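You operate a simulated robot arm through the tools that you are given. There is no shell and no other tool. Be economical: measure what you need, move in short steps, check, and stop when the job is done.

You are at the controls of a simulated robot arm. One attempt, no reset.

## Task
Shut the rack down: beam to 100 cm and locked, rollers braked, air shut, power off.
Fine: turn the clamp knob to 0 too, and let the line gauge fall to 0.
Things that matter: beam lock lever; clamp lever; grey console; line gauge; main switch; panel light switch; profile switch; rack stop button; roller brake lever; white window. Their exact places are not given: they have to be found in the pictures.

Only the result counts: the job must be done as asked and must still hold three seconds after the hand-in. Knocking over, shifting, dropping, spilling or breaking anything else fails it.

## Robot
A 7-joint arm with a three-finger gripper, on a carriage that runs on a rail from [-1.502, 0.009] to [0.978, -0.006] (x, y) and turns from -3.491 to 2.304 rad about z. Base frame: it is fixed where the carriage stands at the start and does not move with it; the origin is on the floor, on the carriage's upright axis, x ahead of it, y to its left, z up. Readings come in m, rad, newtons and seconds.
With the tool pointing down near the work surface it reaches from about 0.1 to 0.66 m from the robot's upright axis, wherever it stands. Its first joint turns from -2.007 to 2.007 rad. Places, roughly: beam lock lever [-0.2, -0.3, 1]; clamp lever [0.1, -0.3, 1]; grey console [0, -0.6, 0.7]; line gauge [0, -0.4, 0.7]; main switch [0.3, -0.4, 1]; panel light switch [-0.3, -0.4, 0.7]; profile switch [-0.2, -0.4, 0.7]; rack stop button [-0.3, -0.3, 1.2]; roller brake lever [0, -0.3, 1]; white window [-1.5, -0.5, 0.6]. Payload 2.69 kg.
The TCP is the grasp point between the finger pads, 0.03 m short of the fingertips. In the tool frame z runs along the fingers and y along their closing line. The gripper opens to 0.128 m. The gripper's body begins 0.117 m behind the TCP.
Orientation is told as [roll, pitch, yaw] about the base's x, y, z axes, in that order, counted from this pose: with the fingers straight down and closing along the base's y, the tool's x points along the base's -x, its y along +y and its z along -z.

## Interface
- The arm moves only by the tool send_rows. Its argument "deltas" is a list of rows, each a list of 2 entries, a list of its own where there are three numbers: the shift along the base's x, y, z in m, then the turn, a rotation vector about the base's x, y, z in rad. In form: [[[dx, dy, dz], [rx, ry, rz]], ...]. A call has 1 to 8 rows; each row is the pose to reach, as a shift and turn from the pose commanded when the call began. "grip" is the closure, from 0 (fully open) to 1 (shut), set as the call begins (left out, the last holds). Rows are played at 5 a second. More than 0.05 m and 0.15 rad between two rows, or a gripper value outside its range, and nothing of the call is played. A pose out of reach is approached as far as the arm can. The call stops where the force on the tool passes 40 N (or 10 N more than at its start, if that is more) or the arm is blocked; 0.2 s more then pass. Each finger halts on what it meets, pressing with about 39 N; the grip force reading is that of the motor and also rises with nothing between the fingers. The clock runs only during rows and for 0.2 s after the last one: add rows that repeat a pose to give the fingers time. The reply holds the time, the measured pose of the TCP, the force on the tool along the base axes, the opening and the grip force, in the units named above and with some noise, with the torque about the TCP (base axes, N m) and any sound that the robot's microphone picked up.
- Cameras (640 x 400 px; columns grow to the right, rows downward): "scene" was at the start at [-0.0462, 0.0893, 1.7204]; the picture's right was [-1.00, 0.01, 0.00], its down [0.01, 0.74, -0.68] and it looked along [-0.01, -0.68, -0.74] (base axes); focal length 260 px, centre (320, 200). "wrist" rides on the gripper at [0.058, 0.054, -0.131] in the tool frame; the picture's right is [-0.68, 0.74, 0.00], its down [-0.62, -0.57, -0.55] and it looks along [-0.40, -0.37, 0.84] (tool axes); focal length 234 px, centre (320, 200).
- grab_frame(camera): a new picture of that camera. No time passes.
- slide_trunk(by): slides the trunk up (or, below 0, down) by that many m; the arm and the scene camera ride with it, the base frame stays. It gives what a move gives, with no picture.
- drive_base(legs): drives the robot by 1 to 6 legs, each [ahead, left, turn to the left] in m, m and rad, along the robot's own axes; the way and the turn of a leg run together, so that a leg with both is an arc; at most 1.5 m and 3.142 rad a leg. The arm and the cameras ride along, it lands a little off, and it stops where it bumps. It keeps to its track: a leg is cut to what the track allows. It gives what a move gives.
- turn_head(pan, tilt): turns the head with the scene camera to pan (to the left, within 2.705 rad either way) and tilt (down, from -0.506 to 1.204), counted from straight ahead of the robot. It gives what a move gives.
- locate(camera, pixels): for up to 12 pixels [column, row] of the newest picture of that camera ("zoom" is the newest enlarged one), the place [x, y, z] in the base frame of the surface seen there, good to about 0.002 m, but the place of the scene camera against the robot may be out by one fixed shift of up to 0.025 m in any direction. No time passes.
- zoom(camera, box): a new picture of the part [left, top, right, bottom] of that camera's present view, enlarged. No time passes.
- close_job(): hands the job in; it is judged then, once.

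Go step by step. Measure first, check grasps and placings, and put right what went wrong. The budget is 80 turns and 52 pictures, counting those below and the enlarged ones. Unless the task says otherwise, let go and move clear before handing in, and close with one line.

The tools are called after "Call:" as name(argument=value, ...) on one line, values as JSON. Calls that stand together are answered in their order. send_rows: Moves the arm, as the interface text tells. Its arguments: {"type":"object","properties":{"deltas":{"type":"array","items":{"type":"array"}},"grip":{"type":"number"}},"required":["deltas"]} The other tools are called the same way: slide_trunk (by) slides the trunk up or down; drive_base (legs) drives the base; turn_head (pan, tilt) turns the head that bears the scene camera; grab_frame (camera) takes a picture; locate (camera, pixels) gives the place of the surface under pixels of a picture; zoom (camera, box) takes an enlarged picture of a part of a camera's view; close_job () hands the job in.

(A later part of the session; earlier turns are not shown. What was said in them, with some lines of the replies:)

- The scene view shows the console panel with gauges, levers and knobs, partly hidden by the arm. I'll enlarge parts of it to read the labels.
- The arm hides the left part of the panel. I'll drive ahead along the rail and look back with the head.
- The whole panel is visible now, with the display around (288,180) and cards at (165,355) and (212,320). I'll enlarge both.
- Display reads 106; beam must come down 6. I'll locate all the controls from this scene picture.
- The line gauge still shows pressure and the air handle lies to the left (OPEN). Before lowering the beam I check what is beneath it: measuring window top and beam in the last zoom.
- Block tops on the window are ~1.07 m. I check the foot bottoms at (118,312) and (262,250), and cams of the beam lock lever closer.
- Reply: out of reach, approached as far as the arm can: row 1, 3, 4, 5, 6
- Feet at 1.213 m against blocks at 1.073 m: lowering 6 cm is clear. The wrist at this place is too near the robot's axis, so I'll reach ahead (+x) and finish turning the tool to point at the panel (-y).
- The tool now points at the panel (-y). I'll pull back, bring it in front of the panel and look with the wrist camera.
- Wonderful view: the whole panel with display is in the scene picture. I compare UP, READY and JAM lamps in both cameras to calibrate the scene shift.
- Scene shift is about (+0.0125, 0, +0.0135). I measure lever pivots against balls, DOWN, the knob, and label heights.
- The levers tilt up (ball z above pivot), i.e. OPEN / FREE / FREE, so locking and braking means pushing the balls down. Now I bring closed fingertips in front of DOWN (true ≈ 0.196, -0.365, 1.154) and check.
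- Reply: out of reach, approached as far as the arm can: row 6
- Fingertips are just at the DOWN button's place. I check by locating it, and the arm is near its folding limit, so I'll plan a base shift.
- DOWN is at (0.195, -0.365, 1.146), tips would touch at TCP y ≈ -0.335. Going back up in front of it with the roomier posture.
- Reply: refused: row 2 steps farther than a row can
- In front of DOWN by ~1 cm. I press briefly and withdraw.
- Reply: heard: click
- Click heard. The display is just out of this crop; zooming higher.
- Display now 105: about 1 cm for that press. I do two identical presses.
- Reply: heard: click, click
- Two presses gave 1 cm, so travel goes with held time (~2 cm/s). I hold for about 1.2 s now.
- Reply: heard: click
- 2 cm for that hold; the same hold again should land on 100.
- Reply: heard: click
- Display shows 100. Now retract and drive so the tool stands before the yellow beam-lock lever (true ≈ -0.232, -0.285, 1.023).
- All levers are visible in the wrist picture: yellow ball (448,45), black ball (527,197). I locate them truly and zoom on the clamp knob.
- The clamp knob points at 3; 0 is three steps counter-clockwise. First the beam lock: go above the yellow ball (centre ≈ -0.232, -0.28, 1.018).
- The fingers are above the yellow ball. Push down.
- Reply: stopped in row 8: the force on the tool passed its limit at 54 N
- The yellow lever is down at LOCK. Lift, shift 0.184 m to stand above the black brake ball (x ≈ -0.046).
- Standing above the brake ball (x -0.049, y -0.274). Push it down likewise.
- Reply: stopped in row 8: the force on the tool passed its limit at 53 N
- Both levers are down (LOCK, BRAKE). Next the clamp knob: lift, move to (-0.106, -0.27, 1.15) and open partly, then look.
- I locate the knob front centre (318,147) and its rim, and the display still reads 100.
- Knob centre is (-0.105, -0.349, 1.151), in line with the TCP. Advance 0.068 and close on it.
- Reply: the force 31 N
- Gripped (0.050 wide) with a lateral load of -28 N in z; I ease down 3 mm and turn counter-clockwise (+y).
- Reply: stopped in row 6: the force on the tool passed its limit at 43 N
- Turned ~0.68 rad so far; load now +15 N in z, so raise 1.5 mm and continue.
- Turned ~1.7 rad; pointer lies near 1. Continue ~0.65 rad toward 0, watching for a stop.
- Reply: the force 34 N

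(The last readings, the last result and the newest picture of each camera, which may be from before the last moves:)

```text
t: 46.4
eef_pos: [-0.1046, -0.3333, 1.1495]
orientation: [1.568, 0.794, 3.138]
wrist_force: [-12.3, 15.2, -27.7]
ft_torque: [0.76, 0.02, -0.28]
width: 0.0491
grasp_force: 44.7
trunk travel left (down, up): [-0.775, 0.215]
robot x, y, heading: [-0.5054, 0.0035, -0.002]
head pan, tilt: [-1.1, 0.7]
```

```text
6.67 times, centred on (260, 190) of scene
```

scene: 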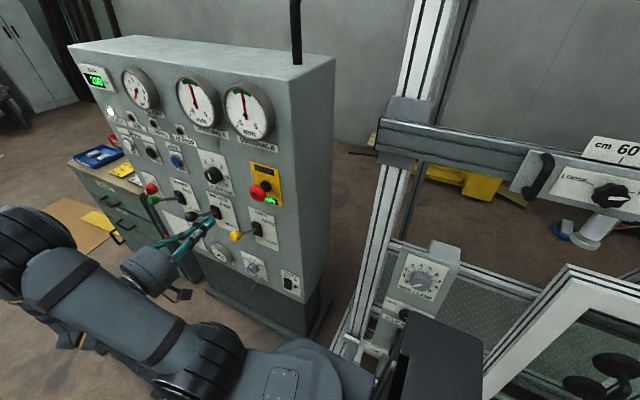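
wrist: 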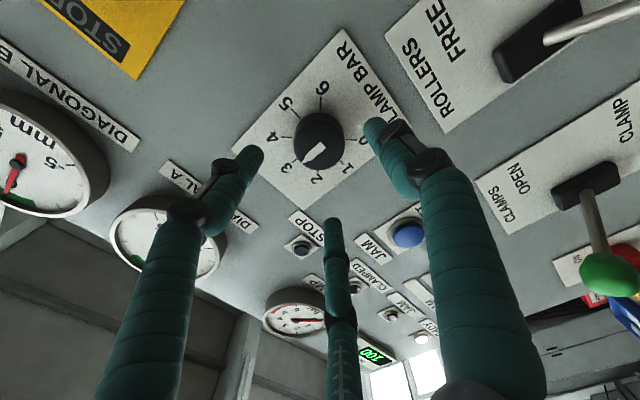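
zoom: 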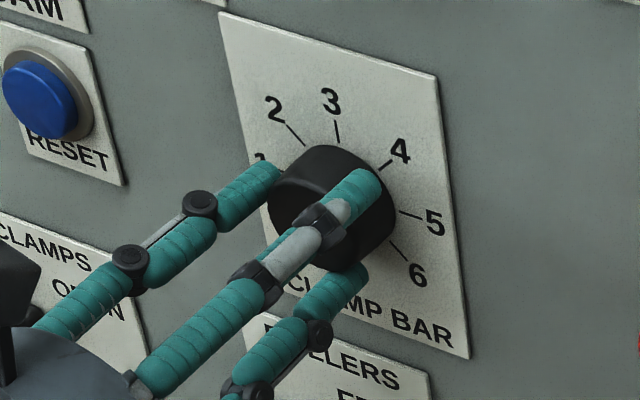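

Turned ~2.35 rad (134°). Open, back off a little and check the pointer.

Call:
send_rows(deltas=[[[0, 0, 0], [0, 0, 0]], [[0, 0, 0], [0, 0, 0]], [[0, 0.0, 0], [0, 0, 0]], [[0, 0.04, 0], [0, 0, 0]], [[0, 0.07, 0], [0, 0, 0]], [[0, 0.09, 0], [0, 0, 0]]], grip=0.3)

Call:
zoom(camera="scene", box=[180, 110, 340, 230])

```text
t: 47.8
eef_pos: [-0.1045, -0.2447, 1.1501]
orientation: [1.57, 0.8, 3.142]
wrist_force: [0.2, 0.7, -0.5]
ft_torque: [-0.02, 0.0, -0.04]
width: 0.0899
grasp_force: 0.0
trunk travel left (down, up): [-0.775, 0.215]
robot x, y, heading: [-0.5053, 0.0032, -0.006]
head pan, tilt: [-1.1, 0.7]
```

```text
3.33 times, centred on (260, 170) of scene
```

zoom: 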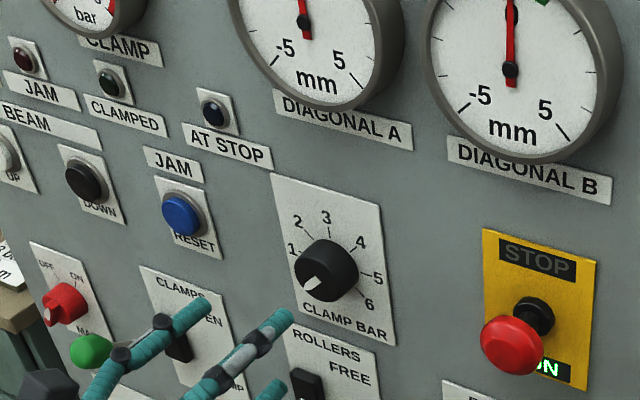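

Pointer is lower-left, where 0 should be. I verify with the wrist camera.

Call:
grab_frame(camera="wrist")

```text
16 pictures are left
```

wrist: 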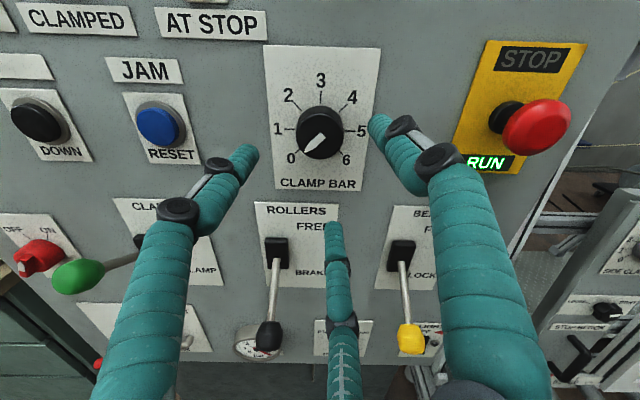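

Confirmed: knob at 0, brake and lock levers down. Now to the air valve: retract, drive ahead 0.36, lower the trunk, close fingers, and look.

Call:
send_rows(deltas=[[[0, 0.03, 0], [0, 0, 0]], [[0, 0.06, 0], [0, 0, 0]], [[0, 0.06, 0], [0, 0, 0]]], grip=1)

Call:
drive_base(legs=[[0.36, 0, 0]])

Call:
slide_trunk(by=-0.38)

Call:
grab_frame(camera="wrist")

```text
t: 48.6
eef_pos: [-0.103, -0.1831, 1.1496]
orientation: [1.569, 0.797, 3.138]
wrist_force: [0.2, -0.2, -0.7]
ft_torque: [0.02, 0.01, -0.02]
width: 0.0322
grasp_force: 1.1
trunk travel left (down, up): [-0.775, 0.215]
robot x, y, heading: [-0.5065, 0.0006, -0.004]
head pan, tilt: [-1.1, 0.7]
```

```text
t: 50.9
eef_pos: [0.2626, -0.187, 1.15]
orientation: [1.568, 0.8, 3.137]
wrist_force: [0.4, 0.3, 0.3]
ft_torque: [-0.04, 0.0, -0.04]
width: 0.002
grasp_force: 31.7
trunk travel left (down, up): [-0.775, 0.215]
robot x, y, heading: [-0.1416, 0.0014, -0.008]
head pan, tilt: [-1.1, 0.7]
```

```text
t: 54.6
eef_pos: [0.2627, -0.1877, 0.7693]
orientation: [1.57, 0.799, 3.136]
wrist_force: [-0.1, -1.1, -0.2]
ft_torque: [-0.01, 0.01, 0.0]
width: 0.0022
grasp_force: 31.8
trunk travel left (down, up): [-0.395, 0.595]
robot x, y, heading: [-0.1387, 0.0008, -0.003]
head pan, tilt: [-1.1, 0.7]
```

```text
15 pictures are left
```

wrist: 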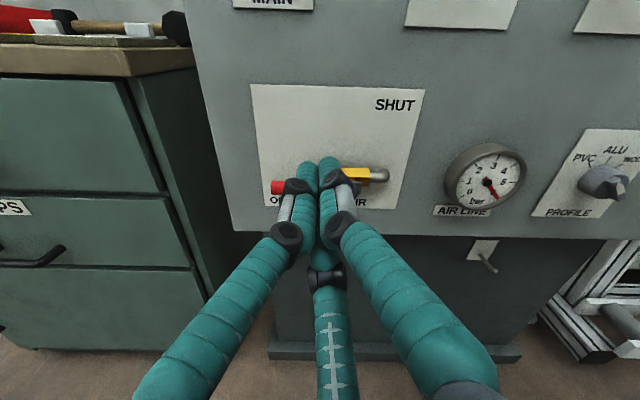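

The red handle end at (277,187) points left; SHUT is up right of the pivot. There's a small cock at (485,258) under the gauge. I locate these and zoom there.

Call:
locate(camera="wrist", pixels=[[277, 187], [357, 174], [382, 174], [395, 104], [485, 250], [490, 266], [488, 180], [258, 90], [420, 95]])

Call:
zoom(camera="wrist", box=[420, 130, 580, 290])

```text
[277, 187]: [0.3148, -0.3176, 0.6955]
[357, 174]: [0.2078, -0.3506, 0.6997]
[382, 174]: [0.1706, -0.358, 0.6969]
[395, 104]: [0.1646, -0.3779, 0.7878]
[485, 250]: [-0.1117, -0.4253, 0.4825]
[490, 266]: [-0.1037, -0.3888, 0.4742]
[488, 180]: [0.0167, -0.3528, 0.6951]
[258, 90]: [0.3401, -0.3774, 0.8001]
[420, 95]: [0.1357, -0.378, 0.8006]
```

```text
2.50 times, centred on (500, 210) of wrist
```

zoom: 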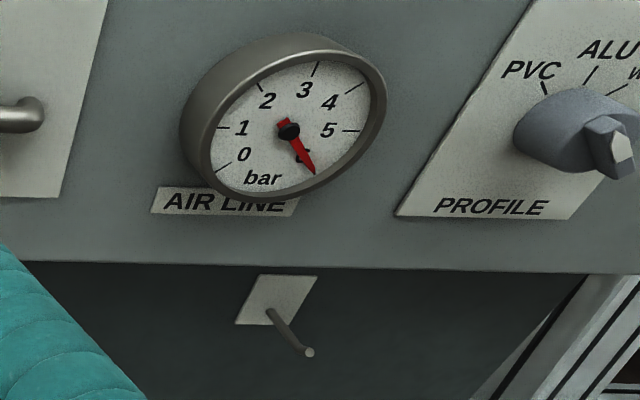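

Line gauge stands at 6. Now bring closed fingers under the red handle (x 0.29, z 0.655) for pushing it up and over.

Call:
send_rows(deltas=[[[0.02, 0, -0.04], [0, 0, 0]], [[0.027, 0, -0.08], [0, 0, 0]], [[0.027, 0, -0.114], [0, 0, 0]], [[0.027, -0.045, -0.114], [0, 0, 0]], [[0.027, -0.09, -0.114], [0, 0, 0]], [[0.027, -0.127, -0.114], [0, 0, 0]], [[0.027, -0.127, -0.114], [0, 0, 0]]])

Call:
grab_frame(camera="wrist")

```text
t: 56.2
eef_pos: [0.2875, -0.3115, 0.6522]
orientation: [1.57, 0.801, 3.138]
wrist_force: [0.4, -0.1, -0.2]
ft_torque: [0.04, 0.0, -0.01]
width: 0.0021
grasp_force: 31.4
trunk travel left (down, up): [-0.395, 0.595]
robot x, y, heading: [-0.1412, 0.0023, -0.009]
head pan, tilt: [-1.1, 0.7]
```

```text
13 pictures are left
```

wrist: 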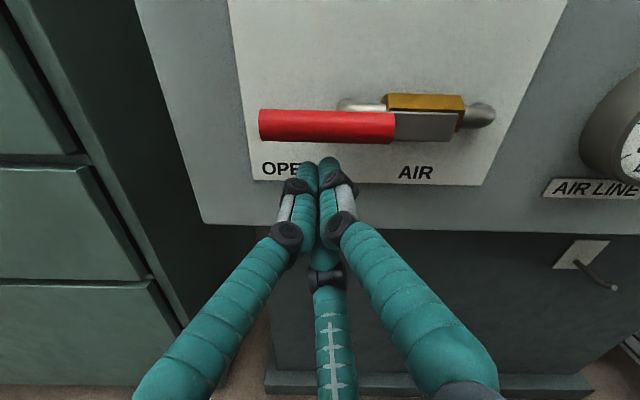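

Fingers are below the handle. I measure the handle ends and pivot.

Call:
locate(camera="wrist", pixels=[[264, 126], [390, 126], [425, 127], [452, 125], [425, 100], [330, 140], [330, 113]])

```text
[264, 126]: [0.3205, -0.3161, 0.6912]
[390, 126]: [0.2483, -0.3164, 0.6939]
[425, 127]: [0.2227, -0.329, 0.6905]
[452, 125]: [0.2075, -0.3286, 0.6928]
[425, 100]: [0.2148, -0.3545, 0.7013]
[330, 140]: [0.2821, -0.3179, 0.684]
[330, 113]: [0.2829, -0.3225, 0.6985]
```

Pivot ≈ (0.214, 0.692), contact radius 0.076. I push the handle up along its arc toward SHUT.

Call:
send_rows(deltas=[[[0.0025, 0, 0.016], [0, 0, 0]], [[0.006, 0, 0.043], [0, 0, 0]], [[0, 0, 0.07], [0, 0, 0]], [[-0.0145, 0, 0.094], [0, 0, 0]], [[-0.0305, 0, 0.107], [0, 0, 0]], [[-0.0495, 0, 0.116], [0, 0, 0]], [[-0.0585, 0, 0.118], [0, 0, 0]], [[-0.068, 0, 0.119], [0, 0, 0]]])

Call:
grab_frame(camera="wrist")

```text
t: 58.0
eef_pos: [0.2384, -0.3094, 0.7685]
orientation: [1.557, 0.797, -3.112]
wrist_force: [11.5, -0.3, 0.5]
ft_torque: [0.13, 0.07, 0.1]
width: 0.0021
grasp_force: 31.2
trunk travel left (down, up): [-0.395, 0.595]
robot x, y, heading: [-0.1375, 0.0016, -0.006]
head pan, tilt: [-1.1, 0.7]
stopped in row 8: the force on the tool passed its limit at 44 N (the readings are from after the stop); the commanded pose is now the measured one
```

```text
12 pictures are left
```

wrist: 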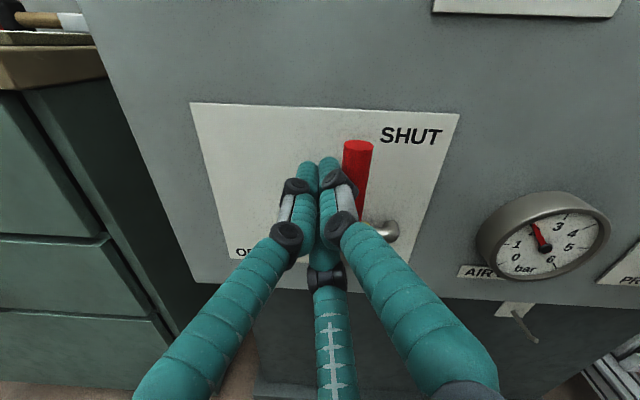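

The handle stands vertical at SHUT and the line gauge is falling (~2). Retreat and go up to the main switch (true ≈ 0.30, 0.96).

Call:
send_rows(deltas=[[[0.02, 0, 0], [0, 0, -0.03]], [[0.03, 0.04, 0], [0, 0, -0.03]], [[0.045, 0.08, 0], [0, 0, -0.03]], [[0.062, 0.11, 0], [0, 0, -0.03]], [[0.062, 0.12, 0], [0, 0, -0.03]]])

Call:
slide_trunk(by=0.15)

Call:
grab_frame(camera="wrist")

```text
t: 59.2
eef_pos: [0.2981, -0.189, 0.7723]
orientation: [1.559, 0.797, 3.132]
wrist_force: [-0.7, -0.4, 0.7]
ft_torque: [0.01, 0.0, 0.02]
width: 0.0022
grasp_force: 31.4
trunk travel left (down, up): [-0.395, 0.595]
robot x, y, heading: [-0.14, 0.0043, -0.006]
head pan, tilt: [-1.1, 0.7]
```

```text
t: 61.0
eef_pos: [0.2978, -0.1892, 0.9218]
orientation: [1.558, 0.797, 3.133]
wrist_force: [-0.2, -1.0, 0.2]
ft_torque: [-0.01, -0.03, 0.02]
width: 0.0024
grasp_force: 31.2
trunk travel left (down, up): [-0.545, 0.445]
robot x, y, heading: [-0.1406, 0.0016, -0.006]
head pan, tilt: [-1.1, 0.7]
```

```text
11 pictures are left
```

wrist: 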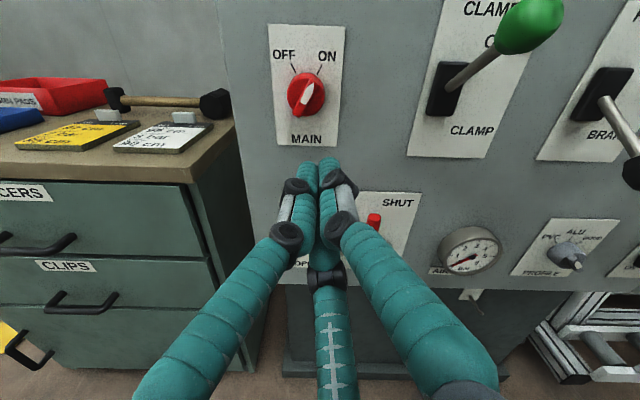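

Gauge needle seems at 0. The main switch pointer is at ON (upper right); OFF is ~60° counter-clockwise. Zoom to check both and locate.

Call:
zoom(camera="wrist", box=[260, 20, 520, 280])

Call:
locate(camera="wrist", pixels=[[306, 95], [309, 84], [298, 107], [290, 95], [324, 92], [306, 122], [293, 69], [320, 69], [306, 30]])

```text
1.54 times, centred on (390, 150) of wrist
```

zoom: 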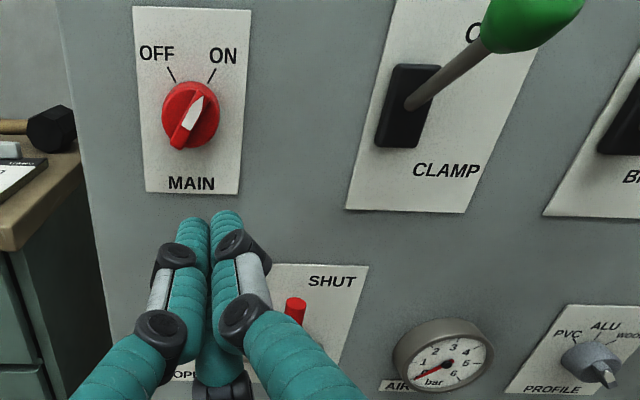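

```text
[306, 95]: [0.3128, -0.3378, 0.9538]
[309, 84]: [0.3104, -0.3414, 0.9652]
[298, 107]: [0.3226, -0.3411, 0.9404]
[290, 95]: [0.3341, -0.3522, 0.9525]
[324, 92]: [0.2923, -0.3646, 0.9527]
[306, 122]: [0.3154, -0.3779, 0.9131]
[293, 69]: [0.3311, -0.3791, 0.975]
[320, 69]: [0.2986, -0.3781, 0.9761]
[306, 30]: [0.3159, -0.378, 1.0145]
```

Line gauge reads 0. Knob centre (0.315, 0.953), flange front -0.352. I check clearance to the hammer/bench before opening there.

Call:
locate(camera="wrist", pixels=[[222, 108], [228, 120], [190, 170], [232, 128], [225, 20]])

Call:
send_rows(deltas=[[[0.006, 0, 0.01], [0, -0.15, 0]], [[0.012, 0, 0.02], [0, -0.3, 0]], [[0.017, 0, 0.031], [0, -0.45, 0]], [[0.017, 0, 0.031], [0, -0.6, 0]], [[0.017, 0, 0.031], [0, -0.75, 0]], [[0.017, 0, 0.031], [0, -0.9, 0]], [[0.017, 0, 0.031], [0, -1.05, 0]], [[0.017, 0, 0.031], [0, -1.2, 0]]], grip=0.35)

```text
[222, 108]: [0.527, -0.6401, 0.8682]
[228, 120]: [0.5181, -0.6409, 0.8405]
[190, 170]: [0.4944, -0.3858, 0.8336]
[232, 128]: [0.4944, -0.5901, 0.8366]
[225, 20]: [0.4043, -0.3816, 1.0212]
```

```text
t: 62.8
eef_pos: [0.3146, -0.1885, 0.9521]
orientation: [-1.565, 1.139, 0.013]
wrist_force: [-0.7, 0.0, 0.3]
ft_torque: [-0.01, 0.0, -0.01]
width: 0.083
grasp_force: 0.0
trunk travel left (down, up): [-0.545, 0.445]
robot x, y, heading: [-0.1388, 0.0028, 0.001]
head pan, tilt: [-1.1, 0.7]
```

Clear of bench. Advance onto the knob and close.

Call:
send_rows(deltas=[[[0, -0.045, 0.001], [0, 0, 0]], [[0, -0.09, 0.001], [0, 0, 0]], [[0, -0.125, 0.001], [0, 0, 0]], [[0, -0.145, 0.001], [0, 0, 0]]])

Call:
send_rows(deltas=[[[0, 0, 0], [0, 0, 0]], [[0, 0, 0], [0, 0, 0]], [[0, 0, 0], [0, 0, 0]], [[0, 0, 0], [0, 0, 0]], [[0, 0, 0], [0, 0, 0]]], grip=1)

```text
t: 63.8
eef_pos: [0.3157, -0.3355, 0.9524]
orientation: [-1.563, 1.141, 0.017]
wrist_force: [0.3, 0.0, 0.1]
ft_torque: [-0.01, -0.02, -0.02]
width: 0.0831
grasp_force: 0.0
trunk travel left (down, up): [-0.545, 0.445]
robot x, y, heading: [-0.1443, -0.0, -0.008]
head pan, tilt: [-1.1, 0.7]
```

```text
t: 65.0
eef_pos: [0.3157, -0.3341, 0.9503]
orientation: [-1.564, 1.143, 0.014]
wrist_force: [-5.0, 2.7, -6.8]
ft_torque: [0.22, 0.01, -0.2]
width: 0.0444
grasp_force: 38.0
trunk travel left (down, up): [-0.545, 0.445]
robot x, y, heading: [-0.1363, -0.0008, -0.007]
head pan, tilt: [-1.1, 0.7]
```

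Gripped at 0.044. Turn counter-clockwise by ~1.15 rad toward OFF.

Call:
send_rows(deltas=[[[0, 0, 0], [0, 0.14, 0]], [[0, 0, 0], [0, 0.29, 0]], [[0, 0, 0], [0, 0.44, 0]], [[0, 0, 0], [0, 0.59, 0]], [[0, 0, 0], [0, 0.74, 0]], [[0, 0, 0], [0, 0.89, 0]], [[0, 0, 0], [0, 1.04, 0]], [[0, 0, 0], [0, 1.16, 0]]])

```text
t: 66.5
eef_pos: [0.3164, -0.3341, 0.9507]
orientation: [1.538, 1.006, 3.119]
wrist_force: [-2.0, 2.9, -17.2]
ft_torque: [1.09, 0.0, 0.23]
width: 0.0435
grasp_force: 44.3
trunk travel left (down, up): [-0.545, 0.445]
robot x, y, heading: [-0.1395, -0.0015, -0.008]
head pan, tilt: [-1.1, 0.7]
stopped in row 7: the force on the tool passed its limit at 41 N (the readings are from after the stop); the commanded pose is now the measured one
```

Turned ~1.0 rad and stopped on force; release, back off and look.

Call:
send_rows(deltas=[[[0, 0, 0], [0, 0, 0]], [[0, 0, 0], [0, 0, 0]], [[0, 0, 0], [0, 0, 0]], [[0, 0.045, 0], [0, 0, 0]], [[0, 0.09, 0], [0, 0, 0]], [[0, 0.14, -0.03], [0, 0, 0]]], grip=0.3)

Call:
grab_frame(camera="wrist")

Call:
grab_frame(camera="scene")

```text
refused: row 6 steps farther than a row can; nothing moved
```

```text
9 pictures are left
```

wrist: 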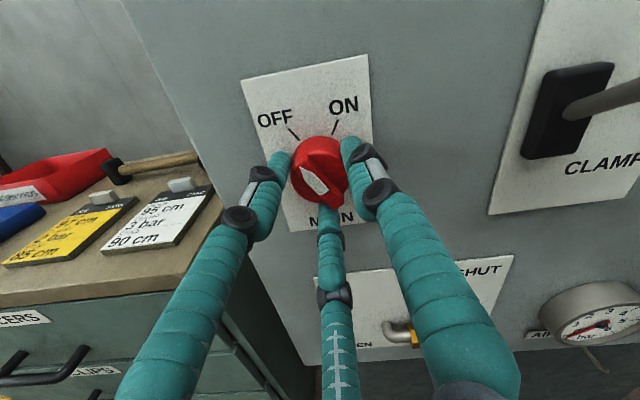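

```text
8 pictures are left
```

scene: 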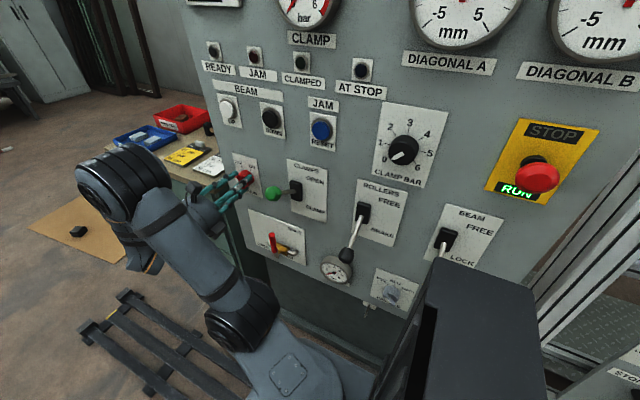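

The pointer is at OFF and the READY lamp at (214,50) is dark. Release and back away.

Call:
send_rows(deltas=[[[0, 0, 0], [0, 0, 0]], [[0, 0, 0], [0, 0, 0]], [[0, 0, 0], [0, 0, 0]], [[0, 0.045, 0], [0, 0, 0]], [[0, 0.09, 0], [0, 0, 0]], [[0, 0.135, 0], [0, 0, 0]]], grip=0.3)

Call:
turn_head(pan=-1.1, tilt=0.45)

Call:
grab_frame(camera="wrist")

Call:
grab_frame(camera="scene")

```text
t: 67.9
eef_pos: [0.3136, -0.1978, 0.95]
orientation: [1.546, 1.01, 3.125]
wrist_force: [0.4, 0.0, 0.7]
ft_torque: [0.03, 0.02, 0.01]
width: 0.0898
grasp_force: 0.1
trunk travel left (down, up): [-0.545, 0.445]
robot x, y, heading: [-0.1405, 0.0017, -0.008]
head pan, tilt: [-1.1, 0.7]
```

```text
t: 68.7
eef_pos: [0.313, -0.1983, 0.95]
orientation: [1.544, 1.012, 3.125]
wrist_force: [-0.3, -0.5, -1.0]
ft_torque: [-0.01, 0.02, -0.04]
width: 0.0895
grasp_force: 0.1
trunk travel left (down, up): [-0.545, 0.445]
robot x, y, heading: [-0.139, -0.0008, -0.004]
head pan, tilt: [-1.1, 0.45]
```

```text
7 pictures are left
```

wrist: 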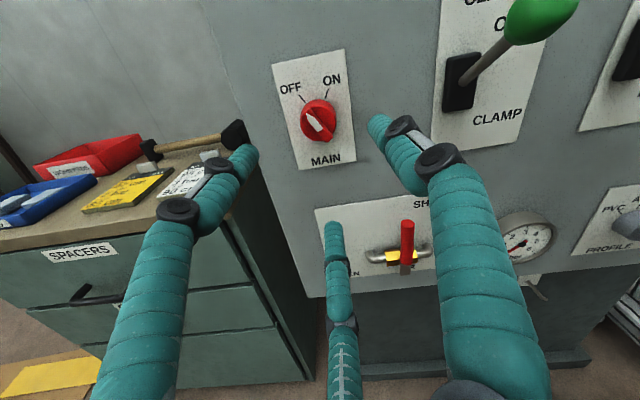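

```text
6 pictures are left
```

scene: 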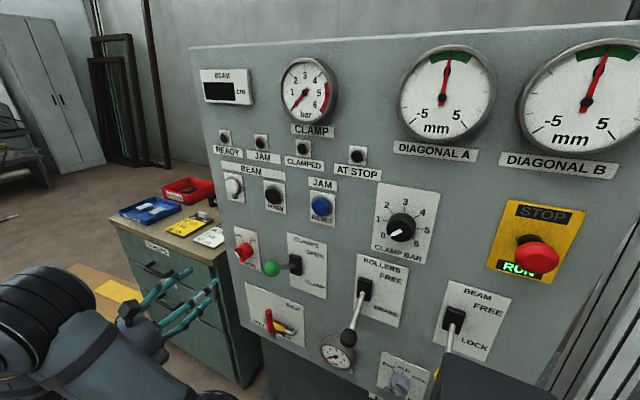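

Display dark, main at OFF, air handle at SHUT. A last check of the line gauge and levers.

Call:
zoom(camera="scene", box=[220, 180, 500, 400])

Call:
zoom(camera="wrist", box=[480, 190, 580, 290])

```text
1.82 times, centred on (360, 290) of scene
```

zoom: 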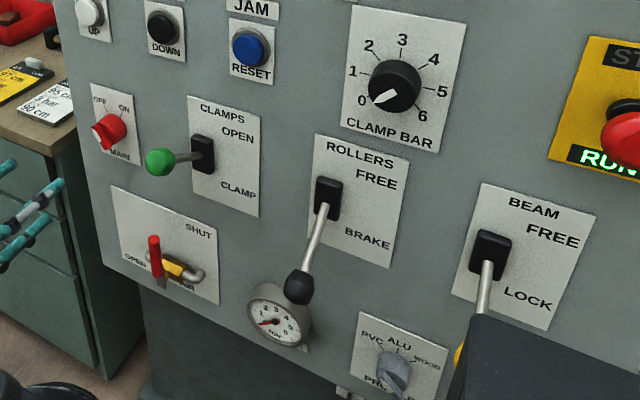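

```text
4.00 times, centred on (530, 240) of wrist
```

zoom: 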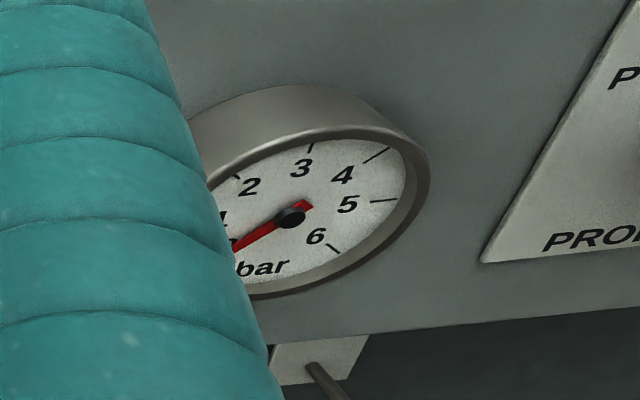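

The pictures show the line gauge at 0, the clamp knob at 0, the levers at BRAKE and LOCK, air at SHUT and the main switch at OFF. The hand is clear, so I'm handing in.

Call:
close_job()

```text
The job is handed in.
```

The rack is shut down and handed in. The beam read 100 cm before I locked it and cut the power. The rollers are braked, the air is shut with the line gauge at 0, the clamp knob is at 0, and the main switch is off.
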